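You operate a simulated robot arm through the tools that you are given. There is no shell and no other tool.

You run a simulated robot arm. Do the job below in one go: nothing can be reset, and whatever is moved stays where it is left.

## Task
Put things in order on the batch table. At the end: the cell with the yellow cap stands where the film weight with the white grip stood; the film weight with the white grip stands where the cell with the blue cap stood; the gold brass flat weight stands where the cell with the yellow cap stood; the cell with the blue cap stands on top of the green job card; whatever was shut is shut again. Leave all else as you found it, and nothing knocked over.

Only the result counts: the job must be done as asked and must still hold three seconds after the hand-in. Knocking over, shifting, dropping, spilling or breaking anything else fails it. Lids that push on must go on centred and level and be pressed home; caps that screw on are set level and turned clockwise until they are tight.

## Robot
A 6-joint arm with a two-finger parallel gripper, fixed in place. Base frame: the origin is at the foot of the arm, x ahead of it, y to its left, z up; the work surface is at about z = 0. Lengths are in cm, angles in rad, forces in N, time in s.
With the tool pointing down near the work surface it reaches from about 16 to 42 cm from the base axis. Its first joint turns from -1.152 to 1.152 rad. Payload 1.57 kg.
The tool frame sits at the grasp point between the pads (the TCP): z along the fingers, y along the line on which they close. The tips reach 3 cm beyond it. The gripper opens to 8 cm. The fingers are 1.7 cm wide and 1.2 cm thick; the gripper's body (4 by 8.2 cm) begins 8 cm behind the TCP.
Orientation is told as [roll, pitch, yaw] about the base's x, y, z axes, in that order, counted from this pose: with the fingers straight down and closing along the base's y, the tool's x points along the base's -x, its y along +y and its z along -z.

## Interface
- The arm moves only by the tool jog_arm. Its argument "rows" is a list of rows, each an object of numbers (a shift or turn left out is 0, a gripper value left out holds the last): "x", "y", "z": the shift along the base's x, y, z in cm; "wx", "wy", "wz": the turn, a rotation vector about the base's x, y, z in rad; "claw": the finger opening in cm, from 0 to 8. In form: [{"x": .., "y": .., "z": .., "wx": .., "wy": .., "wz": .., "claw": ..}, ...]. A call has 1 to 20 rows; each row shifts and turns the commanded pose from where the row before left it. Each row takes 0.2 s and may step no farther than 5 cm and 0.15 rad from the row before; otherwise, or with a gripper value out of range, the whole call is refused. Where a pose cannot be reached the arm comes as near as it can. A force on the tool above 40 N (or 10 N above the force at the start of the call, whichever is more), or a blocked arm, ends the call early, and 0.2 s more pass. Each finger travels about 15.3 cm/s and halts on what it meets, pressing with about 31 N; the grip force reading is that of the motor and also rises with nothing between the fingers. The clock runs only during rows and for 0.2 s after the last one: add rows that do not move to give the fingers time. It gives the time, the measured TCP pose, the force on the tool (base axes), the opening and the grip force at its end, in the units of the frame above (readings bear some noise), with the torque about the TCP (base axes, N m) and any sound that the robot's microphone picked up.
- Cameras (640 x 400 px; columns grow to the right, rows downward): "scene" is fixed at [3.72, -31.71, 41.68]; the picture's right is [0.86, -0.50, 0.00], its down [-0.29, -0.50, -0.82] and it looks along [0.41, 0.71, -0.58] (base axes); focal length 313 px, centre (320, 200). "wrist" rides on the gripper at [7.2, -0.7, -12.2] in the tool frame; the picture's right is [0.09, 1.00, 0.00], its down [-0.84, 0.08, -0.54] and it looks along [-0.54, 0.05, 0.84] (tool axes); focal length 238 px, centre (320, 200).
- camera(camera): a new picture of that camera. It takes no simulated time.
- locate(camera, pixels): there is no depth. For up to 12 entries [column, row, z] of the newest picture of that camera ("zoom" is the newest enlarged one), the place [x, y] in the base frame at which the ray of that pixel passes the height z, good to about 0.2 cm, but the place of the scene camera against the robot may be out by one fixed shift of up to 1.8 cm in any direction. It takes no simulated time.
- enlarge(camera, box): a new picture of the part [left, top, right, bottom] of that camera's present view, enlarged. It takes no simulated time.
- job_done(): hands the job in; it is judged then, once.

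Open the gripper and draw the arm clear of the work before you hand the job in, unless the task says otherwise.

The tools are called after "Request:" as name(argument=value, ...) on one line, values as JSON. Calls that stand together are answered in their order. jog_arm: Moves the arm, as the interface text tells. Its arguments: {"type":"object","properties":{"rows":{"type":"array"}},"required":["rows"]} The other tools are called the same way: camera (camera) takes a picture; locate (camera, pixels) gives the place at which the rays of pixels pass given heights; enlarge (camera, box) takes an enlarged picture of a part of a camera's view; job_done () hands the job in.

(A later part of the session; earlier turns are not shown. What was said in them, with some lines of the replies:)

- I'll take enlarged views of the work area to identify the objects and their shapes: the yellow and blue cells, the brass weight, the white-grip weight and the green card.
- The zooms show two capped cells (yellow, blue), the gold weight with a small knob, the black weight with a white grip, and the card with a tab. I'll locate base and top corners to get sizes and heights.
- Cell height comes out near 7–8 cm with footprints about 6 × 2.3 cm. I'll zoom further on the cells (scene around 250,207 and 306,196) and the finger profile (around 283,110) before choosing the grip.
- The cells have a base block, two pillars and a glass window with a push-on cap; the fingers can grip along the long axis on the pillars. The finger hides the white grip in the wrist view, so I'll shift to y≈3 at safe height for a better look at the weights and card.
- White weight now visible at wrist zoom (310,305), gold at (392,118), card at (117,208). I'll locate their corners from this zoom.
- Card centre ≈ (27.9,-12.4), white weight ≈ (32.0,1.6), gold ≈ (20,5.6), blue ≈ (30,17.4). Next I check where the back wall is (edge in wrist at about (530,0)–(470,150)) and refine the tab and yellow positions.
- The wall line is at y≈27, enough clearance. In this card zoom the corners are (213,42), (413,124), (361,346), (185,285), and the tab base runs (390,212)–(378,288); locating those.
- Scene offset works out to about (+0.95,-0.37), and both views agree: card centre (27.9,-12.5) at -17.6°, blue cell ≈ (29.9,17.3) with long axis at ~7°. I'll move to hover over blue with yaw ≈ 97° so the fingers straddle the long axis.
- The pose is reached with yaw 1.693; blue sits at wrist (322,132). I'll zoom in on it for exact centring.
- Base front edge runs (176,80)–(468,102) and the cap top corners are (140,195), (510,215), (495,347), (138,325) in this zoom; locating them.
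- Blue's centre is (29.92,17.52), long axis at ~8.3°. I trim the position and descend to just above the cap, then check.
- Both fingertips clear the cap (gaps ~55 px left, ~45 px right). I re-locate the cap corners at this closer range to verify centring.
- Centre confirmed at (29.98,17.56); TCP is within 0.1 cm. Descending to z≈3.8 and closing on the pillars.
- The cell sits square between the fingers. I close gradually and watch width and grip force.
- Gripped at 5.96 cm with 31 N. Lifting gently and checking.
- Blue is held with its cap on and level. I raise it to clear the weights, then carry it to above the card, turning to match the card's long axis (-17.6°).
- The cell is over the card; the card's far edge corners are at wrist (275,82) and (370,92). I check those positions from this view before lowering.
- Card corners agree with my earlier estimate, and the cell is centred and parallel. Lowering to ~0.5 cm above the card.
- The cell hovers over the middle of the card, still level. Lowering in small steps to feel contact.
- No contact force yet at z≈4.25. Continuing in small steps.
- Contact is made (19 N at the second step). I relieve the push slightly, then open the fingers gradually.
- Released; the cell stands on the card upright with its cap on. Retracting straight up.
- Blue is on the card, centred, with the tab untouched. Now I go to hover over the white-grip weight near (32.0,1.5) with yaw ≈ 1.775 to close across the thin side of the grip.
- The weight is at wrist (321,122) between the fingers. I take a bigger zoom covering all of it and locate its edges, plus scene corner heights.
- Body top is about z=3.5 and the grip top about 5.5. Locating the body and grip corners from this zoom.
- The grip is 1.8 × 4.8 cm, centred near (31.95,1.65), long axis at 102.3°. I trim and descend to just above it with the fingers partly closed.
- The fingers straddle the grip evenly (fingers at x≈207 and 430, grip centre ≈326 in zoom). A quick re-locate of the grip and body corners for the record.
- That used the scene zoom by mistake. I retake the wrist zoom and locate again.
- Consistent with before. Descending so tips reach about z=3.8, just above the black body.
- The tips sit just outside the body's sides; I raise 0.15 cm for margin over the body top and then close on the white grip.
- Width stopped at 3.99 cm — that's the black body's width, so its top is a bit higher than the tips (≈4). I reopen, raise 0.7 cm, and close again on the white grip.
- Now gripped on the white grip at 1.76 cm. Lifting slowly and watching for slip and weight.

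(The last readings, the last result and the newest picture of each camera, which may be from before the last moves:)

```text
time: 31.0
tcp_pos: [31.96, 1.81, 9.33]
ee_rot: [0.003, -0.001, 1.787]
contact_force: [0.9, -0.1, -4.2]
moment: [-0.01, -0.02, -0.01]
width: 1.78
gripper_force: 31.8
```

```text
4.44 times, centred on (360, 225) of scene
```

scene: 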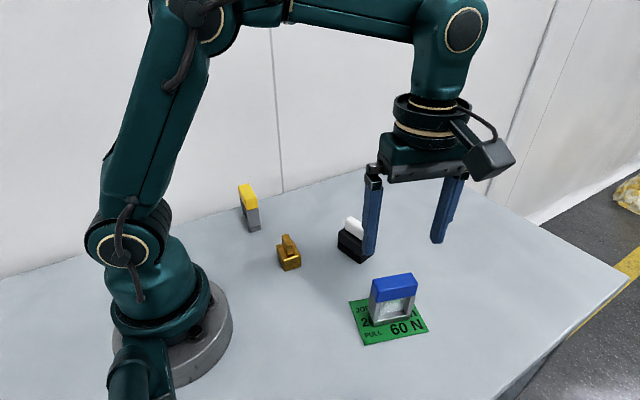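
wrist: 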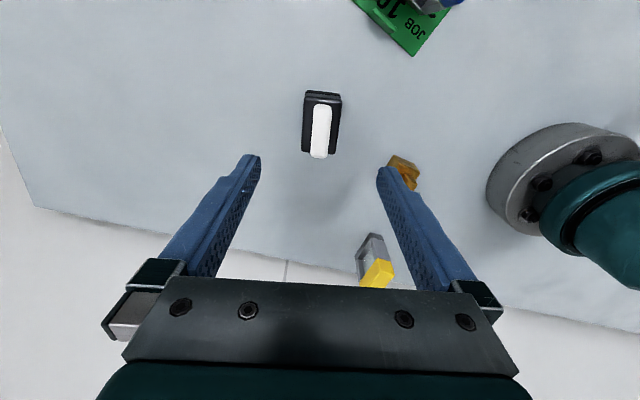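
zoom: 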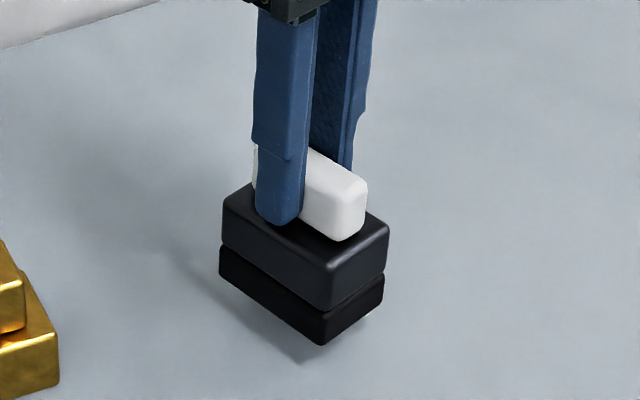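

The weight hangs level (about 4 N). Raising and carrying it to blue's old place, TCP target (29.94,17.74).

Request:
jog_arm(rows=[{"z": 1.5}, {"z": 1.5}, {"x": -0.197, "y": 1.595}, {"x": -0.197, "y": 1.595}, {"x": -0.197, "y": 1.595}, {"x": -0.197, "y": 1.595}, {"x": -0.197, "y": 1.595}, {"x": -0.197, "y": 1.595}, {"x": -0.197, "y": 1.595}, {"x": -0.197, "y": 1.595}, {"x": -0.197, "y": 1.595}, {"x": -0.197, "y": 1.595}, {}, {}])

Request:
camera(camera="scene")

Request:
enlarge(camera="wrist", box=[240, 80, 400, 240])

```text
time: 34.0
tcp_pos: [29.95, 17.65, 12.23]
ee_rot: [0.002, 0.0, 1.785]
contact_force: [0.0, 0.2, -5.1]
moment: [0.01, 0.01, 0.03]
width: 1.75
gripper_force: 30.6
```

```text
taken
```

scene: 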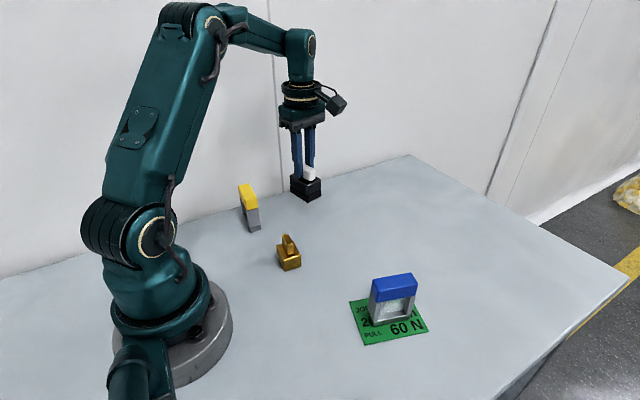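

```text
2.50 times, centred on (320, 160) of wrist
```

zoom: 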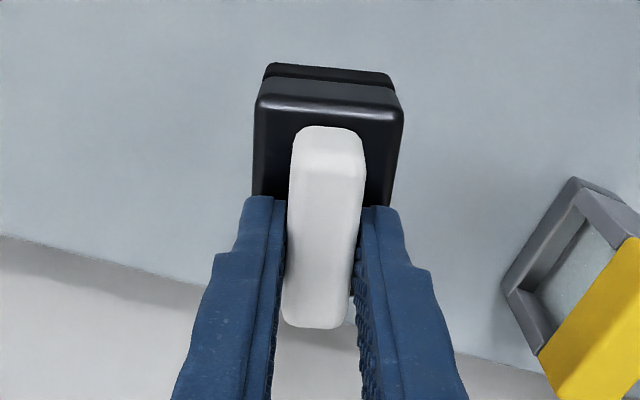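

Weight is over blue's old spot with TCP at (29.95,17.7). Lowering to ~0.3 cm above the surface, then feeling for contact.

Request:
jog_arm(rows=[{"z": -1.5}, {"z": -1.5}, {"z": -0.9}, {"z": -0.15}, {}])

Request:
jog_arm(rows=[{"z": -0.15}, {"z": -0.1}, {}])

Request:
jog_arm(rows=[{"z": -0.1}, {}])

```text
time: 35.2
tcp_pos: [29.96, 17.73, 8.34]
ee_rot: [0.0, 0.0, 1.787]
contact_force: [0.9, 0.2, -5.1]
moment: [-0.01, 0.02, 0.0]
width: 1.79
gripper_force: 31.2
```

```text
time: 36.0
tcp_pos: [29.87, 17.74, 8.1]
ee_rot: [0.002, 0.0, 1.785]
contact_force: [0.3, 0.4, -4.0]
moment: [-0.02, 0.03, 0.01]
width: 1.79
gripper_force: 30.9
```

```text
time: 36.6
tcp_pos: [29.88, 17.54, 7.9]
ee_rot: [0.002, 0.0, 1.787]
contact_force: [0.3, 0.2, -4.6]
moment: [0.01, 0.02, -0.05]
width: 1.81
gripper_force: 31.0
```

Still hanging (-4.6 N). Continuing with small steps.

Request:
jog_arm(rows=[{"z": -0.08}, {}])

Request:
jog_arm(rows=[{"z": -0.06}, {}])

```text
time: 37.2
tcp_pos: [29.89, 17.71, 7.88]
ee_rot: [0.001, 0.001, 1.784]
contact_force: [0.0, 0.0, -4.3]
moment: [0.04, -0.01, -0.01]
width: 1.75
gripper_force: 30.7
```

```text
time: 37.8
tcp_pos: [29.87, 17.5, 7.88]
ee_rot: [0.003, 0.001, 1.787]
contact_force: [-0.3, -0.5, -4.0]
moment: [-0.02, 0.0, 0.01]
width: 1.78
gripper_force: 30.9
```

Request:
jog_arm(rows=[{"z": -0.06}, {}])

Request:
jog_arm(rows=[{"z": -0.06}, {}])

Request:
enlarge(camera="scene", box=[265, 140, 345, 220])

```text
time: 38.4
tcp_pos: [29.83, 17.67, 7.77]
ee_rot: [0.001, -0.003, 1.784]
contact_force: [0.5, 0.1, -4.2]
moment: [0.02, 0.02, -0.03]
width: 1.77
gripper_force: 30.8
```

```text
time: 39.0
tcp_pos: [29.83, 17.61, 7.79]
ee_rot: [-0.001, 0.001, 1.786]
contact_force: [-7.2, -2.5, 18.0]
moment: [-0.21, 0.16, -0.05]
width: 1.77
gripper_force: 31.0
```

```text
5.00 times, centred on (305, 180) of scene
```

zoom: 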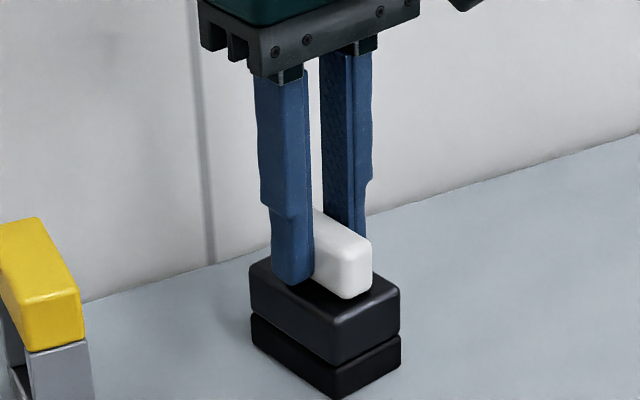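

Contact felt (18 N). I relieve slightly and open, then lift away.

Request:
jog_arm(rows=[{"z": 0.04}, {}, {"claw": 2.0}, {"claw": 2.6}, {"claw": 3.6}, {"claw": 4.5}, {}])

Request:
jog_arm(rows=[{"z": 0.5}, {"z": 1}, {"z": 2}, {"z": 3}, {"z": 3}, {}, {}])

Request:
enlarge(camera="wrist", box=[255, 80, 385, 165])

Request:
camera(camera="wrist")

```text
time: 40.6
tcp_pos: [29.94, 17.6, 7.66]
ee_rot: [0.001, -0.001, 1.786]
contact_force: [1.0, -0.2, 0.1]
moment: [-0.01, 0.0, 0.0]
width: 4.5
gripper_force: 0.0
```

```text
time: 42.2
tcp_pos: [29.98, 17.68, 17.34]
ee_rot: [0.002, 0.001, 1.786]
contact_force: [0.2, 0.3, 0.8]
moment: [-0.01, -0.02, -0.01]
width: 4.53
gripper_force: 0.0
```

```text
4.71 times, centred on (320, 122) of wrist
```

zoom: 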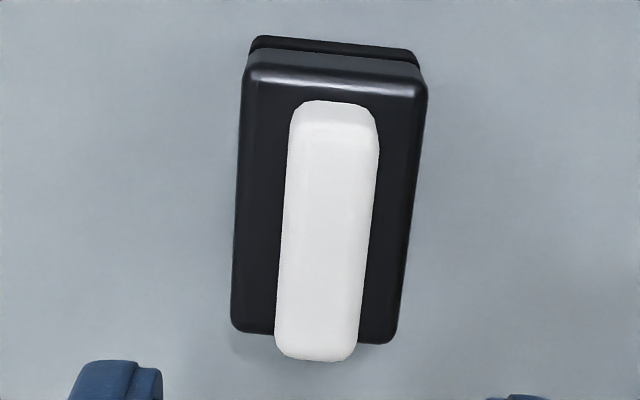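

```text
taken
```

wrist: 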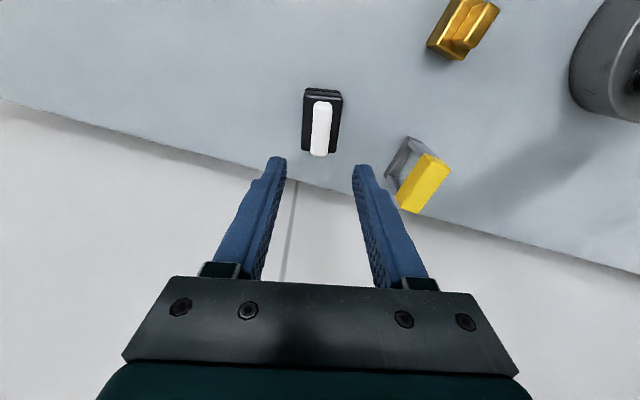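

The weight stands upright at blue's old place. I locate the same corner features to verify its position against the desired shift.

Request:
locate(camera="zoom", pixels=[[254, 36, 0], [415, 52, 0], [243, 74, 4.2], [427, 88, 4.2], [393, 343, 4.2], [231, 330, 4.2], [293, 128, 6], [378, 132, 6], [354, 358, 6], [276, 352, 6]])

```text
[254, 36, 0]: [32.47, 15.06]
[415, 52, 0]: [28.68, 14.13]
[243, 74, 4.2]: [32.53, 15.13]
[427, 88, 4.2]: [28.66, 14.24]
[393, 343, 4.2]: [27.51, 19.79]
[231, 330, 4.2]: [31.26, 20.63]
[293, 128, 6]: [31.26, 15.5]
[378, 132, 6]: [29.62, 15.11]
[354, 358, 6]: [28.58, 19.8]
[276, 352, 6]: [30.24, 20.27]
```

White weight landed within ~0.1 cm of the target. Next, the yellow cell near (18,19): I raise, rotate to yaw ≈ -0.08, and hover above it.

Request:
jog_arm(rows=[{"z": 1.0, "claw": 8}, {"x": -0.9, "y": 0.1, "wz": -0.144}, {"x": -0.9, "y": 0.1, "wz": -0.144}, {"x": -0.9, "y": 0.1, "wz": -0.144}, {"x": -0.9, "y": 0.1, "wz": -0.144}, {"x": -0.9, "y": 0.1, "wz": -0.144}, {"x": -0.9, "y": 0.1, "wz": -0.144}, {"x": -0.9, "y": 0.1, "wz": -0.144}, {"x": -0.9, "y": 0.1, "wz": -0.144}, {"x": -0.9, "y": 0.1, "wz": -0.144}, {"x": -0.9, "y": 0.1, "wz": -0.144}, {"x": -0.9, "y": 0.1, "wz": -0.144}, {"x": -0.9, "y": 0.1, "wz": -0.144}, {"x": -0.9, "y": 0.1, "wz": -0.144}, {}, {}])

Request:
camera(camera="wrist")

Request:
camera(camera="scene")

Request:
enlarge(camera="wrist", box=[260, 80, 390, 165])

```text
time: 45.6
tcp_pos: [18.17, 19.0, 18.25]
ee_rot: [0.002, -0.003, -0.089]
contact_force: [-0.7, -0.5, -0.5]
moment: [0.0, -0.01, 0.01]
width: 8.01
gripper_force: 0.0
```

```text
taken
```

wrist: 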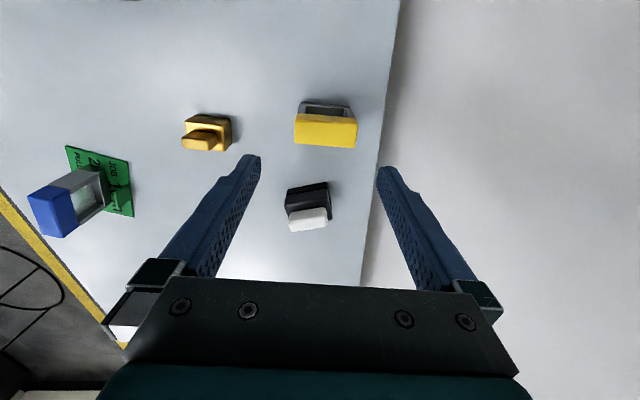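

```text
taken
```

scene: 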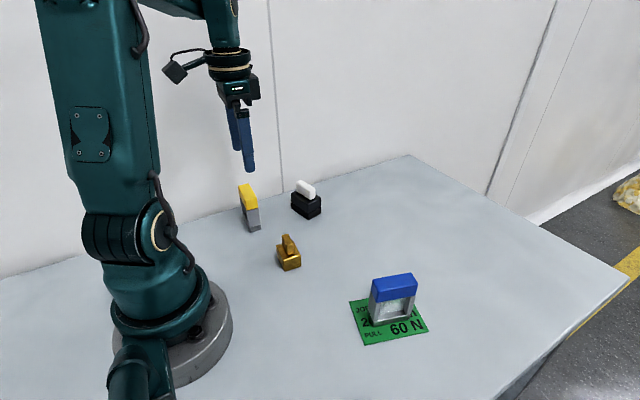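

```text
4.71 times, centred on (325, 122) of wrist
```

zoom: 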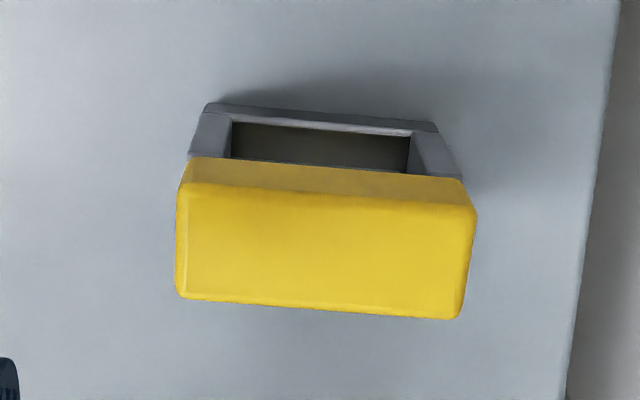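

Yellow is at wrist (325,122). Locating cap corners (180,188), (477,212), (460,318), (176,295), base edge (206,105)–(437,125), and the wall line at (595,250).

Request:
locate(camera="zoom", pixels=[[180, 190, 7.5], [477, 214, 7.5], [460, 318, 7.5], [176, 296, 7.5], [206, 104, 0], [437, 124, 0], [188, 155, 5.2], [463, 180, 5.2], [600, 200, 0], [585, 300, 0]])

```text
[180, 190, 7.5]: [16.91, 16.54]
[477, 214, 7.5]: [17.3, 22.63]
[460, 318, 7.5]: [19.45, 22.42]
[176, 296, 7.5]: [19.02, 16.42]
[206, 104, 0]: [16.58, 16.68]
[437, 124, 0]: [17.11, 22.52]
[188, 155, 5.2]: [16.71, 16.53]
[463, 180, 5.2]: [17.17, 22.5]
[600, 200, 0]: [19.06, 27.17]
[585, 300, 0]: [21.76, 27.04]
```

Yellow's centre is (18.1,19.5), long axis at 85.7°, and the wall line at y≈27 leaves room. I trim and descend to just above the cap.

Request:
jog_arm(rows=[{"x": -0.1, "y": 0.5, "z": -1.5, "wz": 0.014}, {"z": -2}, {"z": -2}, {"z": -1.2}, {}, {}])

Request:
enlarge(camera="wrist", box=[220, 80, 420, 205])

Request:
locate(camera="zoom", pixels=[[188, 222, 7.5], [457, 240, 7.5], [440, 333, 7.5], [188, 313, 7.5]])

```text
time: 47.0
tcp_pos: [18.24, 19.52, 11.41]
ee_rot: [0.002, -0.002, -0.072]
contact_force: [0.4, -0.1, -0.4]
moment: [0.01, -0.03, -0.02]
width: 8.01
gripper_force: 0.0
```

```text
3.20 times, centred on (320, 142) of wrist
```

zoom: 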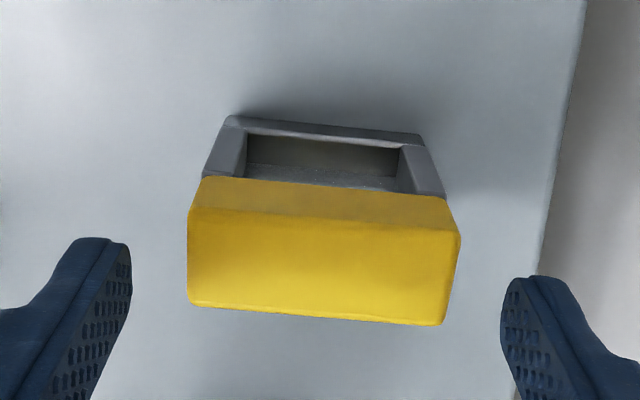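

```text
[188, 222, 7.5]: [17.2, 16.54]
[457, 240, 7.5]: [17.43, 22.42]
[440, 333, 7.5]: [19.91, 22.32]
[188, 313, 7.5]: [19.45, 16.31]
```

Fingers clear the cap on both sides (left gap ~57 px, right ~42 px). Re-locating with the actual cap corners (190,211), (460,233), (442,325), (189,303).

Request:
locate(camera="zoom", pixels=[[190, 211, 7.5], [460, 233, 7.5], [442, 325, 7.5], [189, 303, 7.5], [228, 117, 0], [422, 135, 0], [203, 178, 5.2], [445, 200, 5.2]])

```text
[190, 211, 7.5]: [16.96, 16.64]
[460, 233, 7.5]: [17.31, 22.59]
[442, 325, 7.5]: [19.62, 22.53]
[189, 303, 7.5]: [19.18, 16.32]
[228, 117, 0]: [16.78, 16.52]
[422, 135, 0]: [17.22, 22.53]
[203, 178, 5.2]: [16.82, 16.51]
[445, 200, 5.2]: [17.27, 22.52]
```

Centre (18.2,19.5) matches the TCP. Descending to z≈4 and closing gradually.

Request:
jog_arm(rows=[{"z": -2}, {"z": -2}, {"z": -2}, {"z": -1.4}, {}, {"claw": 7}, {"claw": 6.4}, {"claw": 6.0}, {"claw": 5.7}, {}, {}])

Request:
enlarge(camera="wrist", box=[220, 80, 420, 260])

```text
time: 49.4
tcp_pos: [18.08, 19.57, 3.96]
ee_rot: [0.001, 0.0, -0.074]
contact_force: [0.9, -0.1, 0.5]
moment: [0.0, 0.02, 0.02]
width: 5.96
gripper_force: 31.0
```

```text
2.22 times, centred on (320, 170) of wrist
```

zoom: 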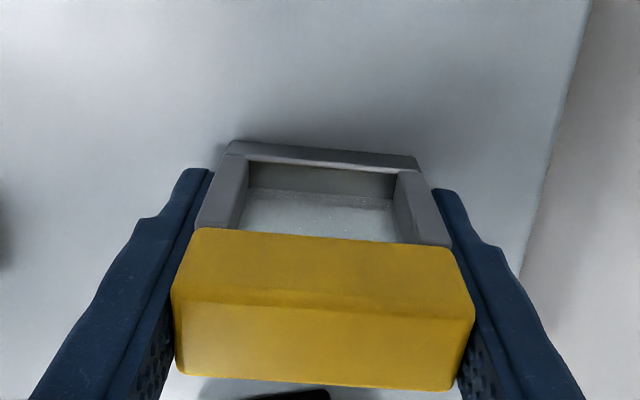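

Yellow is gripped at 5.96 cm. Lifting it clear.

Request:
jog_arm(rows=[{"claw": 5.0}, {"z": 0.5}, {"z": 1}, {"z": 1.5}, {"z": 2}, {"z": 2}, {"z": 2}, {"z": 1}, {}])

Request:
camera(camera="scene")

Request:
camera(camera="wrist")

```text
time: 51.4
tcp_pos: [18.19, 19.39, 14.27]
ee_rot: [0.002, 0.001, -0.075]
contact_force: [0.4, 0.6, -1.8]
moment: [-0.02, 0.03, 0.0]
width: 5.98
gripper_force: 31.0
```

```text
taken
```

scene: 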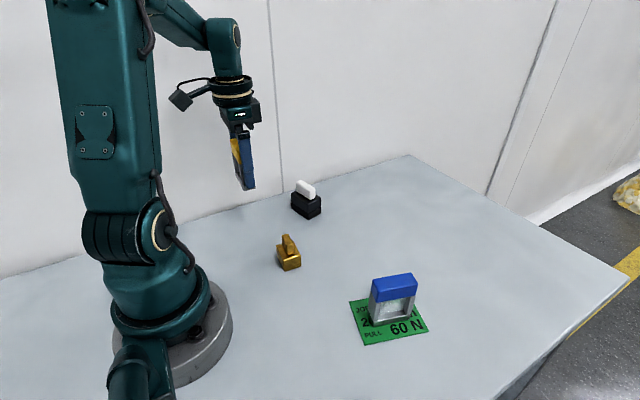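

```text
taken
```

wrist: 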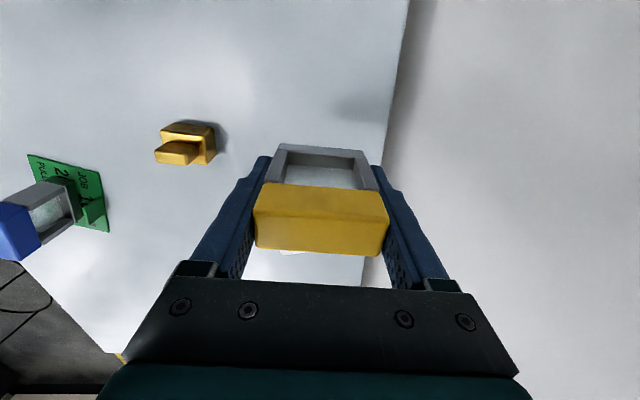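

Yellow is held level with its cap on. Carrying it to the weight's old place, target (31.95,1.57).

Request:
jog_arm(rows=[{"x": 0.986, "y": -1.281}, {"x": 0.986, "y": -1.281}, {"x": 0.986, "y": -1.281}, {"x": 0.986, "y": -1.281}, {"x": 0.986, "y": -1.281}, {"x": 0.986, "y": -1.281}, {"x": 0.986, "y": -1.281}, {"x": 0.986, "y": -1.281}, {"x": 0.986, "y": -1.281}, {"x": 0.986, "y": -1.281}, {"x": 0.986, "y": -1.281}, {"x": 0.986, "y": -1.281}, {"x": 0.986, "y": -1.281}, {"x": 0.986, "y": -1.281}, {}, {}])

Request:
camera(camera="scene")

```text
time: 54.8
tcp_pos: [31.93, 1.46, 14.13]
ee_rot: [0.001, -0.002, -0.074]
contact_force: [0.2, 0.2, -0.8]
moment: [0.02, -0.03, -0.03]
width: 5.98
gripper_force: 30.8
```

```text
taken
```

scene: 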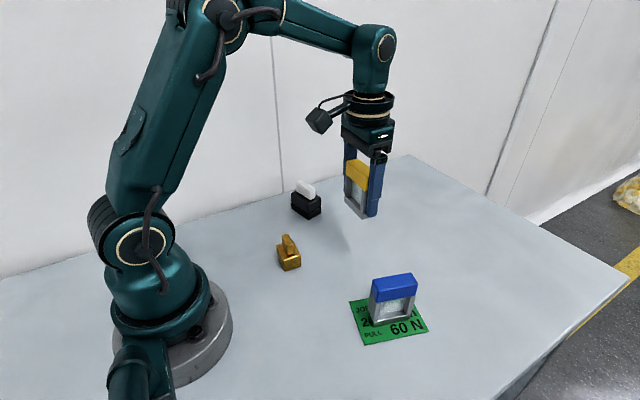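

At (31.93,1.5) over the target. Lowering 9.6 cm, then small contact steps.

Request:
jog_arm(rows=[{"z": -2}, {"z": -2}, {"z": -2}, {"z": -2}, {"z": -1.2}, {"z": -0.4}, {}])

Request:
jog_arm(rows=[{"z": -0.15}, {"z": -0.1}, {}])

Request:
jog_arm(rows=[{"z": -0.08}, {}])

Request:
jog_arm(rows=[{"z": -0.06}, {}])

```text
time: 56.4
tcp_pos: [31.85, 1.53, 4.56]
ee_rot: [0.002, 0.0, -0.074]
contact_force: [-0.8, 0.9, -1.2]
moment: [-0.01, 0.03, 0.01]
width: 5.98
gripper_force: 31.4
```

```text
time: 57.2
tcp_pos: [31.92, 1.51, 4.16]
ee_rot: [0.001, 0.0, -0.074]
contact_force: [-0.5, -1.1, -1.6]
moment: [-0.01, 0.01, -0.01]
width: 5.98
gripper_force: 31.4
```

```text
time: 57.8
tcp_pos: [31.92, 1.59, 4.22]
ee_rot: [0.003, 0.0, -0.073]
contact_force: [-0.5, -1.1, -1.2]
moment: [-0.02, -0.02, 0.0]
width: 5.96
gripper_force: 30.7
```

```text
time: 58.4
tcp_pos: [31.94, 1.47, 4.1]
ee_rot: [0.002, -0.001, -0.074]
contact_force: [-0.5, -0.7, -0.9]
moment: [-0.01, -0.02, 0.03]
width: 5.97
gripper_force: 30.9
```

Not in contact yet (z-force ≈ -1 N). Continuing down in fine steps.

Request:
jog_arm(rows=[{"z": -0.06}, {}])

Request:
jog_arm(rows=[{"z": -0.06}, {}])

Request:
enlarge(camera="scene", box=[310, 180, 410, 280])

```text
time: 59.0
tcp_pos: [31.93, 1.5, 4.05]
ee_rot: [0.0, -0.002, -0.072]
contact_force: [1.2, 1.1, -1.8]
moment: [0.02, 0.0, 0.01]
width: 5.98
gripper_force: 31.2
```

```text
time: 59.6
tcp_pos: [32.0, 1.5, 4.04]
ee_rot: [0.003, -0.002, -0.073]
contact_force: [-0.4, -0.8, 2.5]
moment: [-0.16, 0.0, 0.02]
width: 5.97
gripper_force: 30.3
```

```text
4.00 times, centred on (360, 230) of scene
```

zoom: 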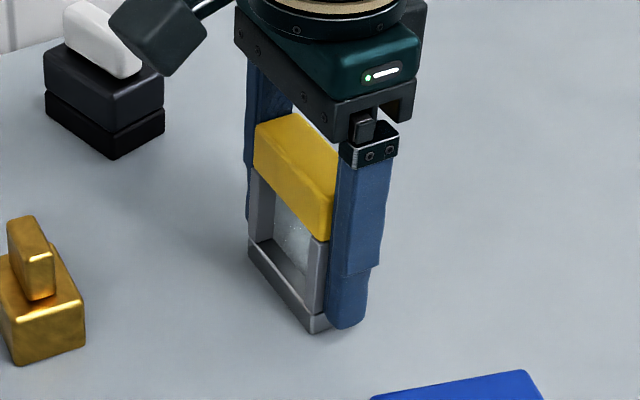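

Light contact begins (2.5 N). One more fine step to seat it, then release.

Request:
jog_arm(rows=[{"z": -0.04}, {}])

Request:
jog_arm(rows=[{}, {"claw": 6.1}, {"claw": 6.4}, {"claw": 7}, {"claw": 7.8}, {}])

Request:
enlarge(camera="scene", box=[310, 180, 410, 280])

```text
time: 60.2
tcp_pos: [31.98, 1.47, 4.09]
ee_rot: [0.001, -0.001, -0.074]
contact_force: [-3.4, -0.8, 21.1]
moment: [-0.27, 0.27, -0.02]
width: 5.96
gripper_force: 30.8
```

```text
time: 61.6
tcp_pos: [32.01, 1.39, 3.9]
ee_rot: [0.002, -0.002, -0.075]
contact_force: [-0.2, 0.5, 0.3]
moment: [0.02, 0.0, 0.0]
width: 7.81
gripper_force: 0.0
```

```text
4.00 times, centred on (360, 230) of scene
```

zoom: 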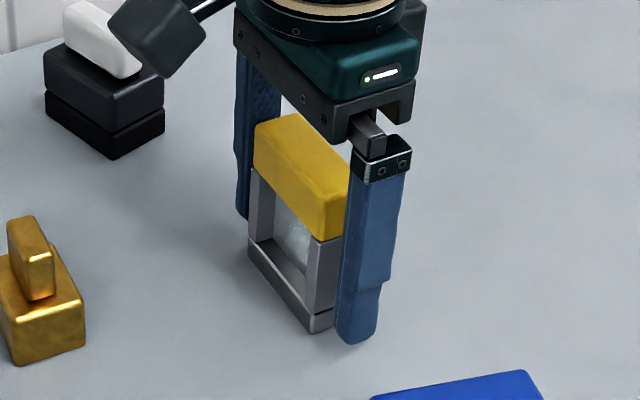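

Released and standing. Retracting straight up and then checking its position from above.

Request:
jog_arm(rows=[{"z": 0.5, "claw": 8}, {"z": 1}, {"z": 2}, {"z": 3}, {"z": 4}, {"z": 3}, {}])

Request:
camera(camera="scene")

Request:
enlarge(camera="wrist", box=[260, 80, 390, 165])

```text
time: 63.2
tcp_pos: [32.02, 1.33, 17.67]
ee_rot: [0.003, -0.001, -0.073]
contact_force: [0.2, 0.9, 0.6]
moment: [0.0, -0.02, 0.0]
width: 8.0
gripper_force: 0.1
```

```text
taken
```

scene: 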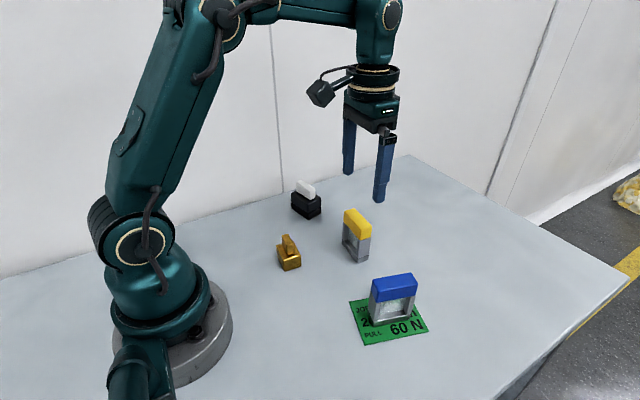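

```text
4.71 times, centred on (325, 122) of wrist
```

zoom: 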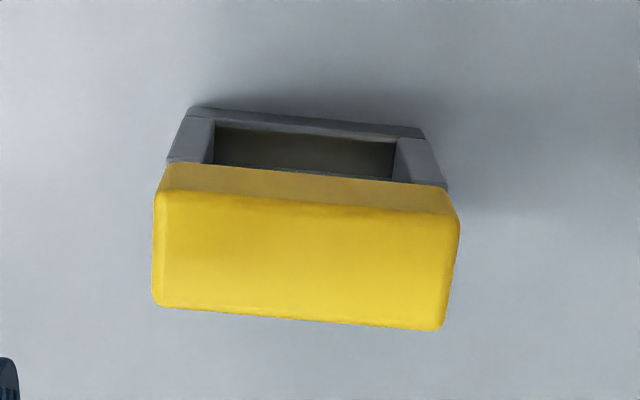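

Yellow stands with its cap on. Locating its corners to check position: base edge (190,107)–(427,130), cap (157,195), (460,218), (442,330), (153,304).

Request:
locate(camera="zoom", pixels=[[190, 107, 0], [425, 129, 0], [157, 195, 7.5], [460, 219, 7.5], [442, 330, 7.5], [153, 304, 7.5], [169, 160, 5.2], [447, 186, 5.2]])

```text
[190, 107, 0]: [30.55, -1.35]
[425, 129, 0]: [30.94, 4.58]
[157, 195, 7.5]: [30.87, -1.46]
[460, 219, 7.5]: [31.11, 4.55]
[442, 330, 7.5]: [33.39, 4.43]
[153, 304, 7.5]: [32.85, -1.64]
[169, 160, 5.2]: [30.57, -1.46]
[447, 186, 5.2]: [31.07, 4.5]
```

Yellow is at (31.97,1.5), within 0.1 cm of the target. Now to the gold weight near (20,5.6), rotating to yaw ≈ 1.438 to close across its thin knob.

Request:
jog_arm(rows=[{"x": -1.087, "y": 0.373, "wz": 0.1374}, {"x": -1.087, "y": 0.373, "wz": 0.1374}, {"x": -1.087, "y": 0.373, "wz": 0.1374}, {"x": -1.087, "y": 0.373, "wz": 0.1374}, {"x": -1.087, "y": 0.373, "wz": 0.1374}, {"x": -1.087, "y": 0.373, "wz": 0.1374}, {"x": -1.087, "y": 0.373, "wz": 0.1374}, {"x": -1.087, "y": 0.373, "wz": 0.1374}, {"x": -1.087, "y": 0.373, "wz": 0.1374}, {"x": -1.087, "y": 0.373, "wz": 0.1374}, {"x": -1.087, "y": 0.373, "wz": 0.1374}, {}, {}])

Request:
camera(camera="wrist")

Request:
enlarge(camera="wrist", box=[260, 70, 390, 155])

```text
time: 66.0
tcp_pos: [20.08, 5.54, 17.42]
ee_rot: [0.003, -0.001, 1.437]
contact_force: [-0.3, 0.2, 0.3]
moment: [-0.01, 0.01, -0.01]
width: 8.0
gripper_force: 0.0
```

```text
taken
```

wrist: 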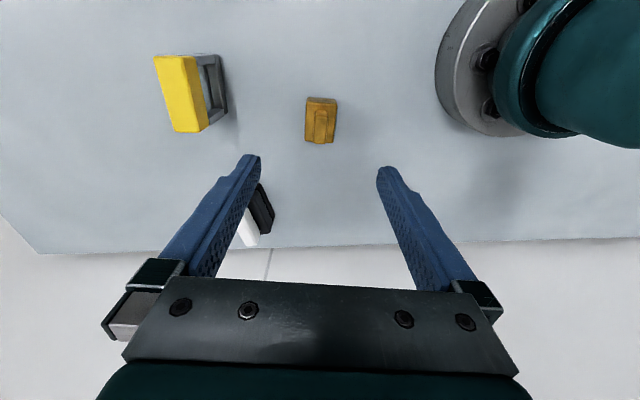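

```text
4.71 times, centred on (325, 112) of wrist
```

zoom: 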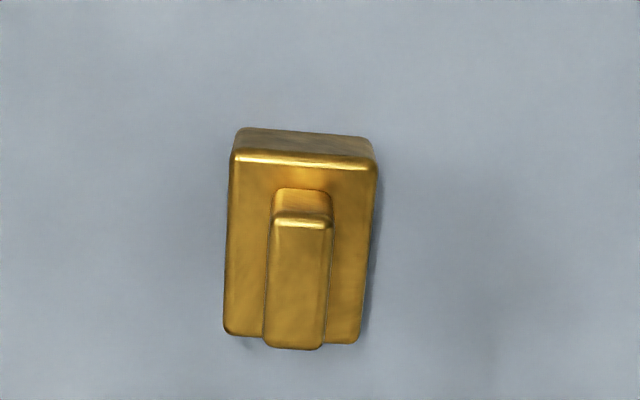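

Gold is at wrist (320,120). Locating base edge (240,128)–(370,140), body-top corners and knob-top corners.

Request:
locate(camera="zoom", pixels=[[240, 128, 0], [371, 140, 0], [231, 160, 2.5], [378, 170, 2.5], [358, 342, 2.5], [223, 332, 2.5], [274, 222, 4.2], [333, 228, 4.2], [323, 349, 4.2], [264, 343, 4.2], [275, 190, 2.5], [332, 195, 2.5]])

Request:
locate(camera="scene", pixels=[[283.75, 271.8, 0], [283.4, 260.2, 2.5], [283.4, 260.2, 3], [301, 267.3, 0], [301, 255.5, 2.5], [301, 255.5, 3], [292.5, 241.8, 4], [292.5, 241.8, 4.5], [292.5, 241.8, 5], [287.8, 254.8, 2.5]])

```text
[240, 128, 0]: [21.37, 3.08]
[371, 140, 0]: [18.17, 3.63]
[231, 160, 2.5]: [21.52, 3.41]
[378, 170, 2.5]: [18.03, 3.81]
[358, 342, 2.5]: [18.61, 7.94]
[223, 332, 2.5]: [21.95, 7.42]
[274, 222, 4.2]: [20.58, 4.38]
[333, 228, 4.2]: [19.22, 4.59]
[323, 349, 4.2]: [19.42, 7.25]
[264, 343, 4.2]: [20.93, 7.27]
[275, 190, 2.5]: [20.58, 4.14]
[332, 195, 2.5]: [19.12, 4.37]
```

```text
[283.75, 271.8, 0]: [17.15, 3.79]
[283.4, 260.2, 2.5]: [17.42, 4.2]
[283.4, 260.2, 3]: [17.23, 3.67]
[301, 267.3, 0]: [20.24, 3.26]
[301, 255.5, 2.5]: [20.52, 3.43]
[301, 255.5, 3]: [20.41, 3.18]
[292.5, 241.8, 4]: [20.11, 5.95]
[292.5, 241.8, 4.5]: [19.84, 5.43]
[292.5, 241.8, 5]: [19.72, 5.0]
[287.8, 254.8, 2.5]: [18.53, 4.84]
```

Gold's centre is ≈ (20.03,5.53), long axis ~83°, body top ~2.85 and knob top ~5.2. Descending with a 5 cm opening so the tips sit about z=3.5 beside the knob.

Request:
jog_arm(rows=[{"x": -0.04, "z": -2, "wz": 0.014, "claw": 5}, {"z": -2}, {"z": -2}, {"z": -2}, {"z": -1.5}, {}, {}])

Request:
enlarge(camera="scene", box=[240, 200, 340, 290])

Request:
enlarge(camera="wrist", box=[240, 80, 400, 210])

```text
time: 67.6
tcp_pos: [20.01, 5.65, 8.05]
ee_rot: [0.003, -0.001, 1.452]
contact_force: [-0.5, -0.1, 0.0]
moment: [0.03, 0.01, 0.0]
width: 5.01
gripper_force: 0.0
```

```text
4.44 times, centred on (290, 245) of scene
```

zoom: 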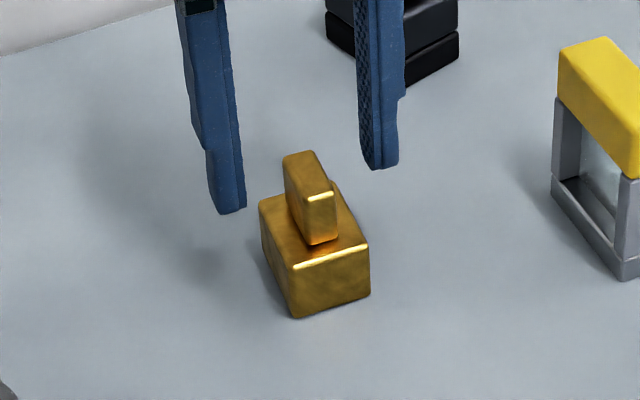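

```text
3.08 times, centred on (320, 145) of wrist
```

zoom: 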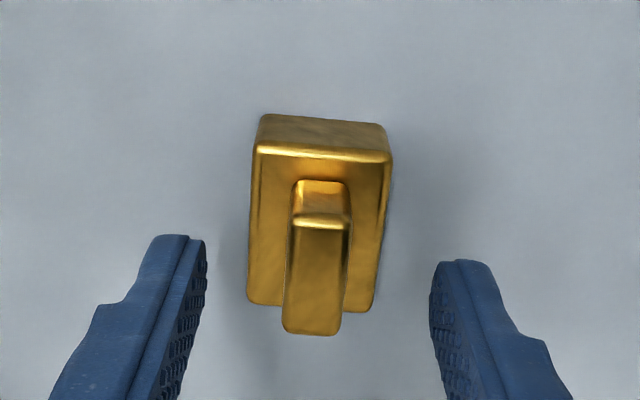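

The fingers are evenly around the gold knob. Lowering 1.55 cm and closing gradually.

Request:
jog_arm(rows=[{"z": -0.8}, {"z": -0.75}, {}, {"claw": 3.5}, {"claw": 2.4}, {"claw": 1.6}, {"claw": 1.0}, {}, {}])

Request:
enlarge(camera="scene", box=[240, 200, 340, 290])

Request:
enlarge(camera="wrist", box=[240, 80, 400, 240])

```text
time: 69.6
tcp_pos: [19.87, 5.65, 6.38]
ee_rot: [0.0, -0.002, 1.452]
contact_force: [-0.1, 1.1, 2.3]
moment: [0.01, -0.02, 0.02]
width: 1.35
gripper_force: 29.9
```

```text
4.44 times, centred on (290, 245) of scene
```

zoom: 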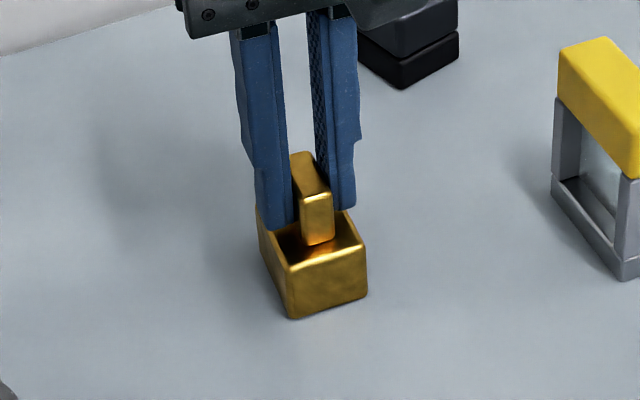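

```text
2.50 times, centred on (320, 160) of wrist
```

zoom: 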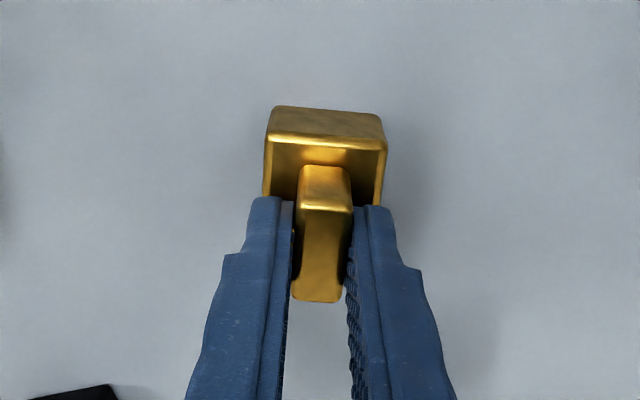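

Gripped the knob at 1.35 cm. Lifting gently.

Request:
jog_arm(rows=[{"claw": 0.6}, {"z": 0.3}, {"z": 0.7}, {"z": 1}, {"z": 1.5}, {"z": 1.5}, {}])

Request:
enlarge(camera="scene", box=[240, 170, 340, 290])

```text
time: 71.2
tcp_pos: [19.98, 5.71, 11.23]
ee_rot: [0.0, 0.001, 1.451]
contact_force: [0.0, 1.1, -2.7]
moment: [-0.02, 0.0, 0.0]
width: 1.36
gripper_force: 29.8
```

```text
3.33 times, centred on (290, 230) of scene
```

zoom: 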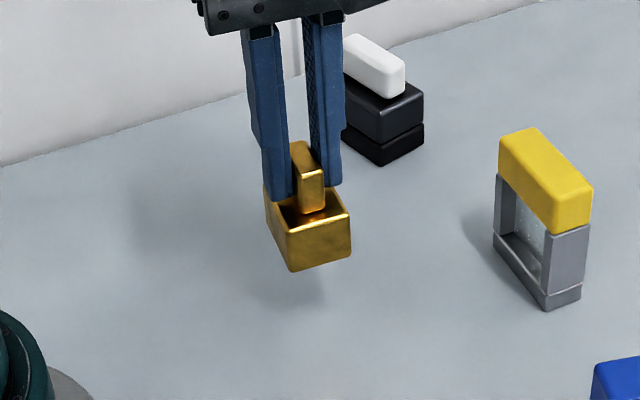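

Gold is lifted level (≈3 N). Carrying it to yellow's old place, TCP target about (18.17,19.57).

Request:
jog_arm(rows=[{"x": -0.2, "y": 1.55}, {"x": -0.2, "y": 1.55}, {"x": -0.2, "y": 1.55}, {"x": -0.2, "y": 1.55}, {"x": -0.2, "y": 1.55}, {"x": -0.2, "y": 1.55}, {"x": -0.2, "y": 1.55}, {"x": -0.2, "y": 1.55}, {"x": -0.2, "y": 1.55}, {}, {}])

Request:
camera(camera="scene")

Request:
camera(camera="wrist")

```text
time: 73.6
tcp_pos: [18.03, 19.57, 11.38]
ee_rot: [0.002, -0.001, 1.453]
contact_force: [0.7, -0.2, -2.7]
moment: [0.02, 0.0, 0.0]
width: 1.35
gripper_force: 30.2
```

```text
taken
```

scene: 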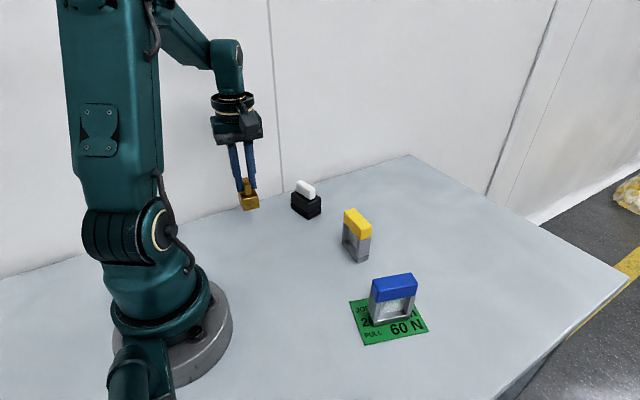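

```text
taken
```

wrist: 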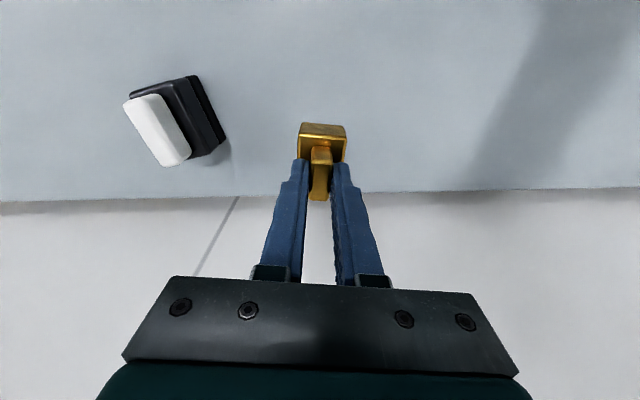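

Over target at (18.1,19.57). Lowering 4.6 cm, then fine contact steps.

Request:
jog_arm(rows=[{"x": 0.05, "z": -1.5}, {"z": -1.5}, {"z": -1.2}, {"z": -0.4}, {}])

Request:
jog_arm(rows=[{"z": -0.15}, {"z": -0.1}, {}])

Request:
jog_arm(rows=[{"z": -0.07}, {}])

Request:
jog_arm(rows=[{"z": -0.06}, {}])

```text
time: 74.8
tcp_pos: [18.14, 19.51, 6.81]
ee_rot: [0.001, -0.002, 1.453]
contact_force: [0.1, 0.2, -2.3]
moment: [0.01, -0.02, 0.0]
width: 1.39
gripper_force: 30.1
```

```text
time: 75.6
tcp_pos: [18.17, 19.45, 6.43]
ee_rot: [0.004, -0.001, 1.452]
contact_force: [0.1, 0.3, -2.4]
moment: [-0.03, 0.03, 0.0]
width: 1.37
gripper_force: 30.4
```

```text
time: 76.2
tcp_pos: [18.27, 19.61, 6.48]
ee_rot: [0.0, -0.001, 1.452]
contact_force: [-0.4, -1.1, -1.5]
moment: [0.01, -0.02, -0.04]
width: 1.38
gripper_force: 30.3
```

```text
time: 76.8
tcp_pos: [18.13, 19.47, 6.41]
ee_rot: [0.002, -0.002, 1.454]
contact_force: [-7.3, -2.7, 22.1]
moment: [-0.28, 0.2, 0.0]
width: 1.38
gripper_force: 30.0
```

Contact felt (22 N). Relieving slightly, opening, then lifting away.

Request:
jog_arm(rows=[{"z": 0.04}, {}, {"claw": 1.6}, {"claw": 2.2}, {"claw": 3.2}, {"claw": 4.2}, {}])

Request:
jog_arm(rows=[{"z": 0.5}, {"z": 1}, {"z": 2}, {"z": 3}, {"z": 3}, {"z": 2}, {}])

Request:
camera(camera="scene")

Request:
enlarge(camera="wrist", box=[260, 70, 390, 155])

```text
time: 78.4
tcp_pos: [18.18, 19.71, 6.36]
ee_rot: [0.003, 0.0, 1.452]
contact_force: [-0.5, 0.1, 0.7]
moment: [0.0, 0.02, 0.01]
width: 4.23
gripper_force: 0.0
```

```text
time: 80.0
tcp_pos: [18.06, 19.46, 17.98]
ee_rot: [0.002, -0.001, 1.45]
contact_force: [0.0, -0.4, 0.1]
moment: [-0.02, -0.04, 0.02]
width: 4.23
gripper_force: 0.0
```

```text
taken
```

scene: 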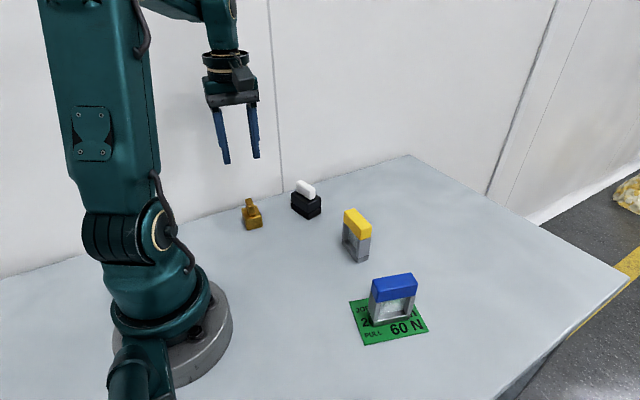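

```text
4.71 times, centred on (325, 112) of wrist
```

zoom: 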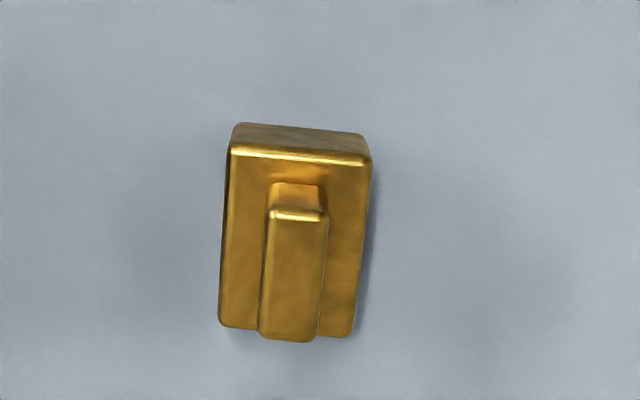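

All four are placed. I check gold's final position by locating its corners, and zoom on the scene for an overall check of caps, card and uprightness.

Request:
locate(camera="zoom", pixels=[[235, 123, 0], [365, 135, 0], [229, 153, 2.85], [372, 164, 2.85], [352, 336, 2.85], [218, 326, 2.85], [270, 214, 5.2], [328, 219, 5.2], [317, 341, 5.2], [259, 335, 5.2]])

Request:
enlarge(camera="scene", box=[220, 165, 450, 350])

Request:
enlarge(camera="scene", box=[335, 255, 445, 350])

```text
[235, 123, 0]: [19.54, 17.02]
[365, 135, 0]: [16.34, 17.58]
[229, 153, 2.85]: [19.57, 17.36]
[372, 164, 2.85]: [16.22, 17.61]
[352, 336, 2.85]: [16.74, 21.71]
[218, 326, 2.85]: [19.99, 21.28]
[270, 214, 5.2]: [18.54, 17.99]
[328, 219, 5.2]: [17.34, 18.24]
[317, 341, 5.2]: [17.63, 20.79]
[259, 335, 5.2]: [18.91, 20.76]
```

```text
2.16 times, centred on (335, 258) of scene
```

zoom: 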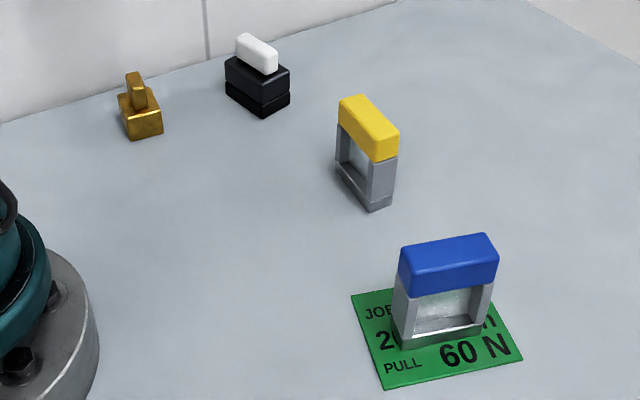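

```text
4.21 times, centred on (390, 302) of scene
```

zoom: 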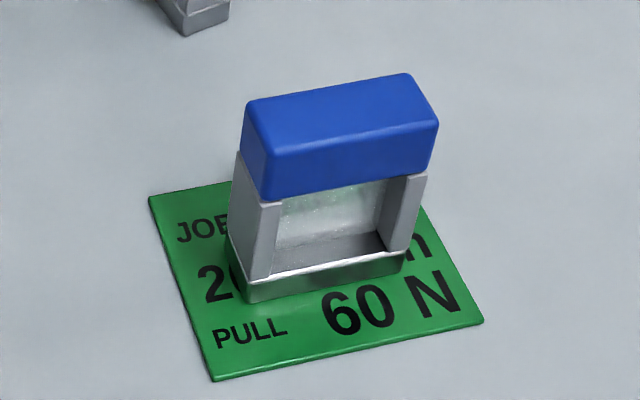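

Gold sits at (18.13,19.49), and the card corners are at the same pixels as at the start; everything is upright with caps on. I open the gripper fully and draw the arm up and clear.

Request:
jog_arm(rows=[{"z": 2, "claw": 8}, {"z": 2}, {"z": 2, "x": 0.5, "y": -1}, {"x": 1, "y": -1.5}, {"x": 1, "y": -1.5}, {"x": 1, "y": -1.5}, {}, {}, {}])

Request:
camera(camera="scene")

Request:
camera(camera="wrist")

```text
time: 82.0
tcp_pos: [21.73, 14.14, 24.01]
ee_rot: [0.002, -0.002, 1.452]
contact_force: [-0.1, -1.4, -0.1]
moment: [0.02, 0.01, 0.03]
width: 7.98
gripper_force: 0.0
```

```text
taken
```

scene: 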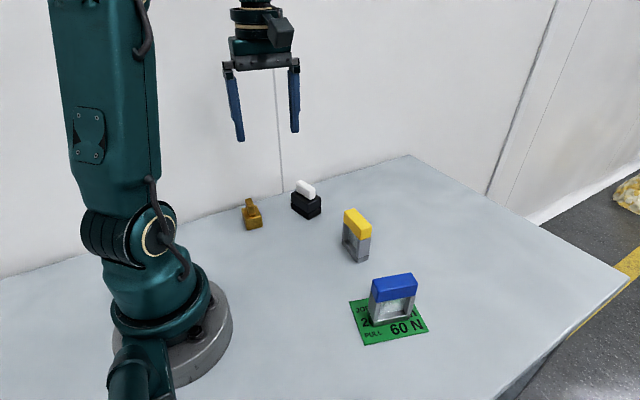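

```text
taken
```

wrist: 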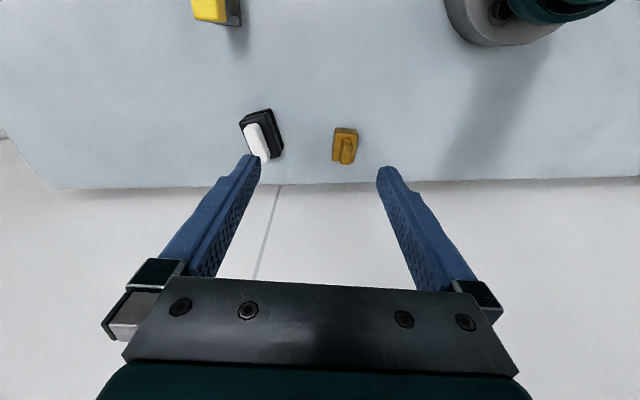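

The final scene shows gold at (252,215), white weight at (306,199), yellow at (357,235) and blue on the card at (393,298), all upright. The arm is clear with the gripper open, so I hand the job in.

Request:
job_done()

```text
The job is handed in.
```

The batch table is arranged as asked, and I've handed the job in. I don't have the judge's result, only my own last checks.

| Item | Now stands | Offset from target |
|---|---|---|
| Yellow-cap cell | where the white-grip weight stood | about 0.1 cm |
| White-grip weight | where the blue-cap cell stood | about 0.1 cm |
| Gold brass weight | where the yellow-cap cell stood | about 0.1 cm |
| Blue-cap cell | on the green job card, near its middle | not measured |

These offsets come from the wrist camera, which is good to about 0.2 cm. All four items stood upright in the last pictures.

- **Caps:** both cells were carried by their side pillars with the caps on throughout, so nothing had to be reopened or shut again.
- **Job card:** its corners show at almost the same pixels as at the start, so it does not appear to have moved.
- **White-grip weight:** my first grip closed on the black body instead of the white grip. I opened, raised the hand and took the grip properly before lifting.
- **Facing:** the two weights and the yellow cell kept the way they faced. I turned the blue cell to line up with the card.

The gripper is open and the arm is clear of the table.
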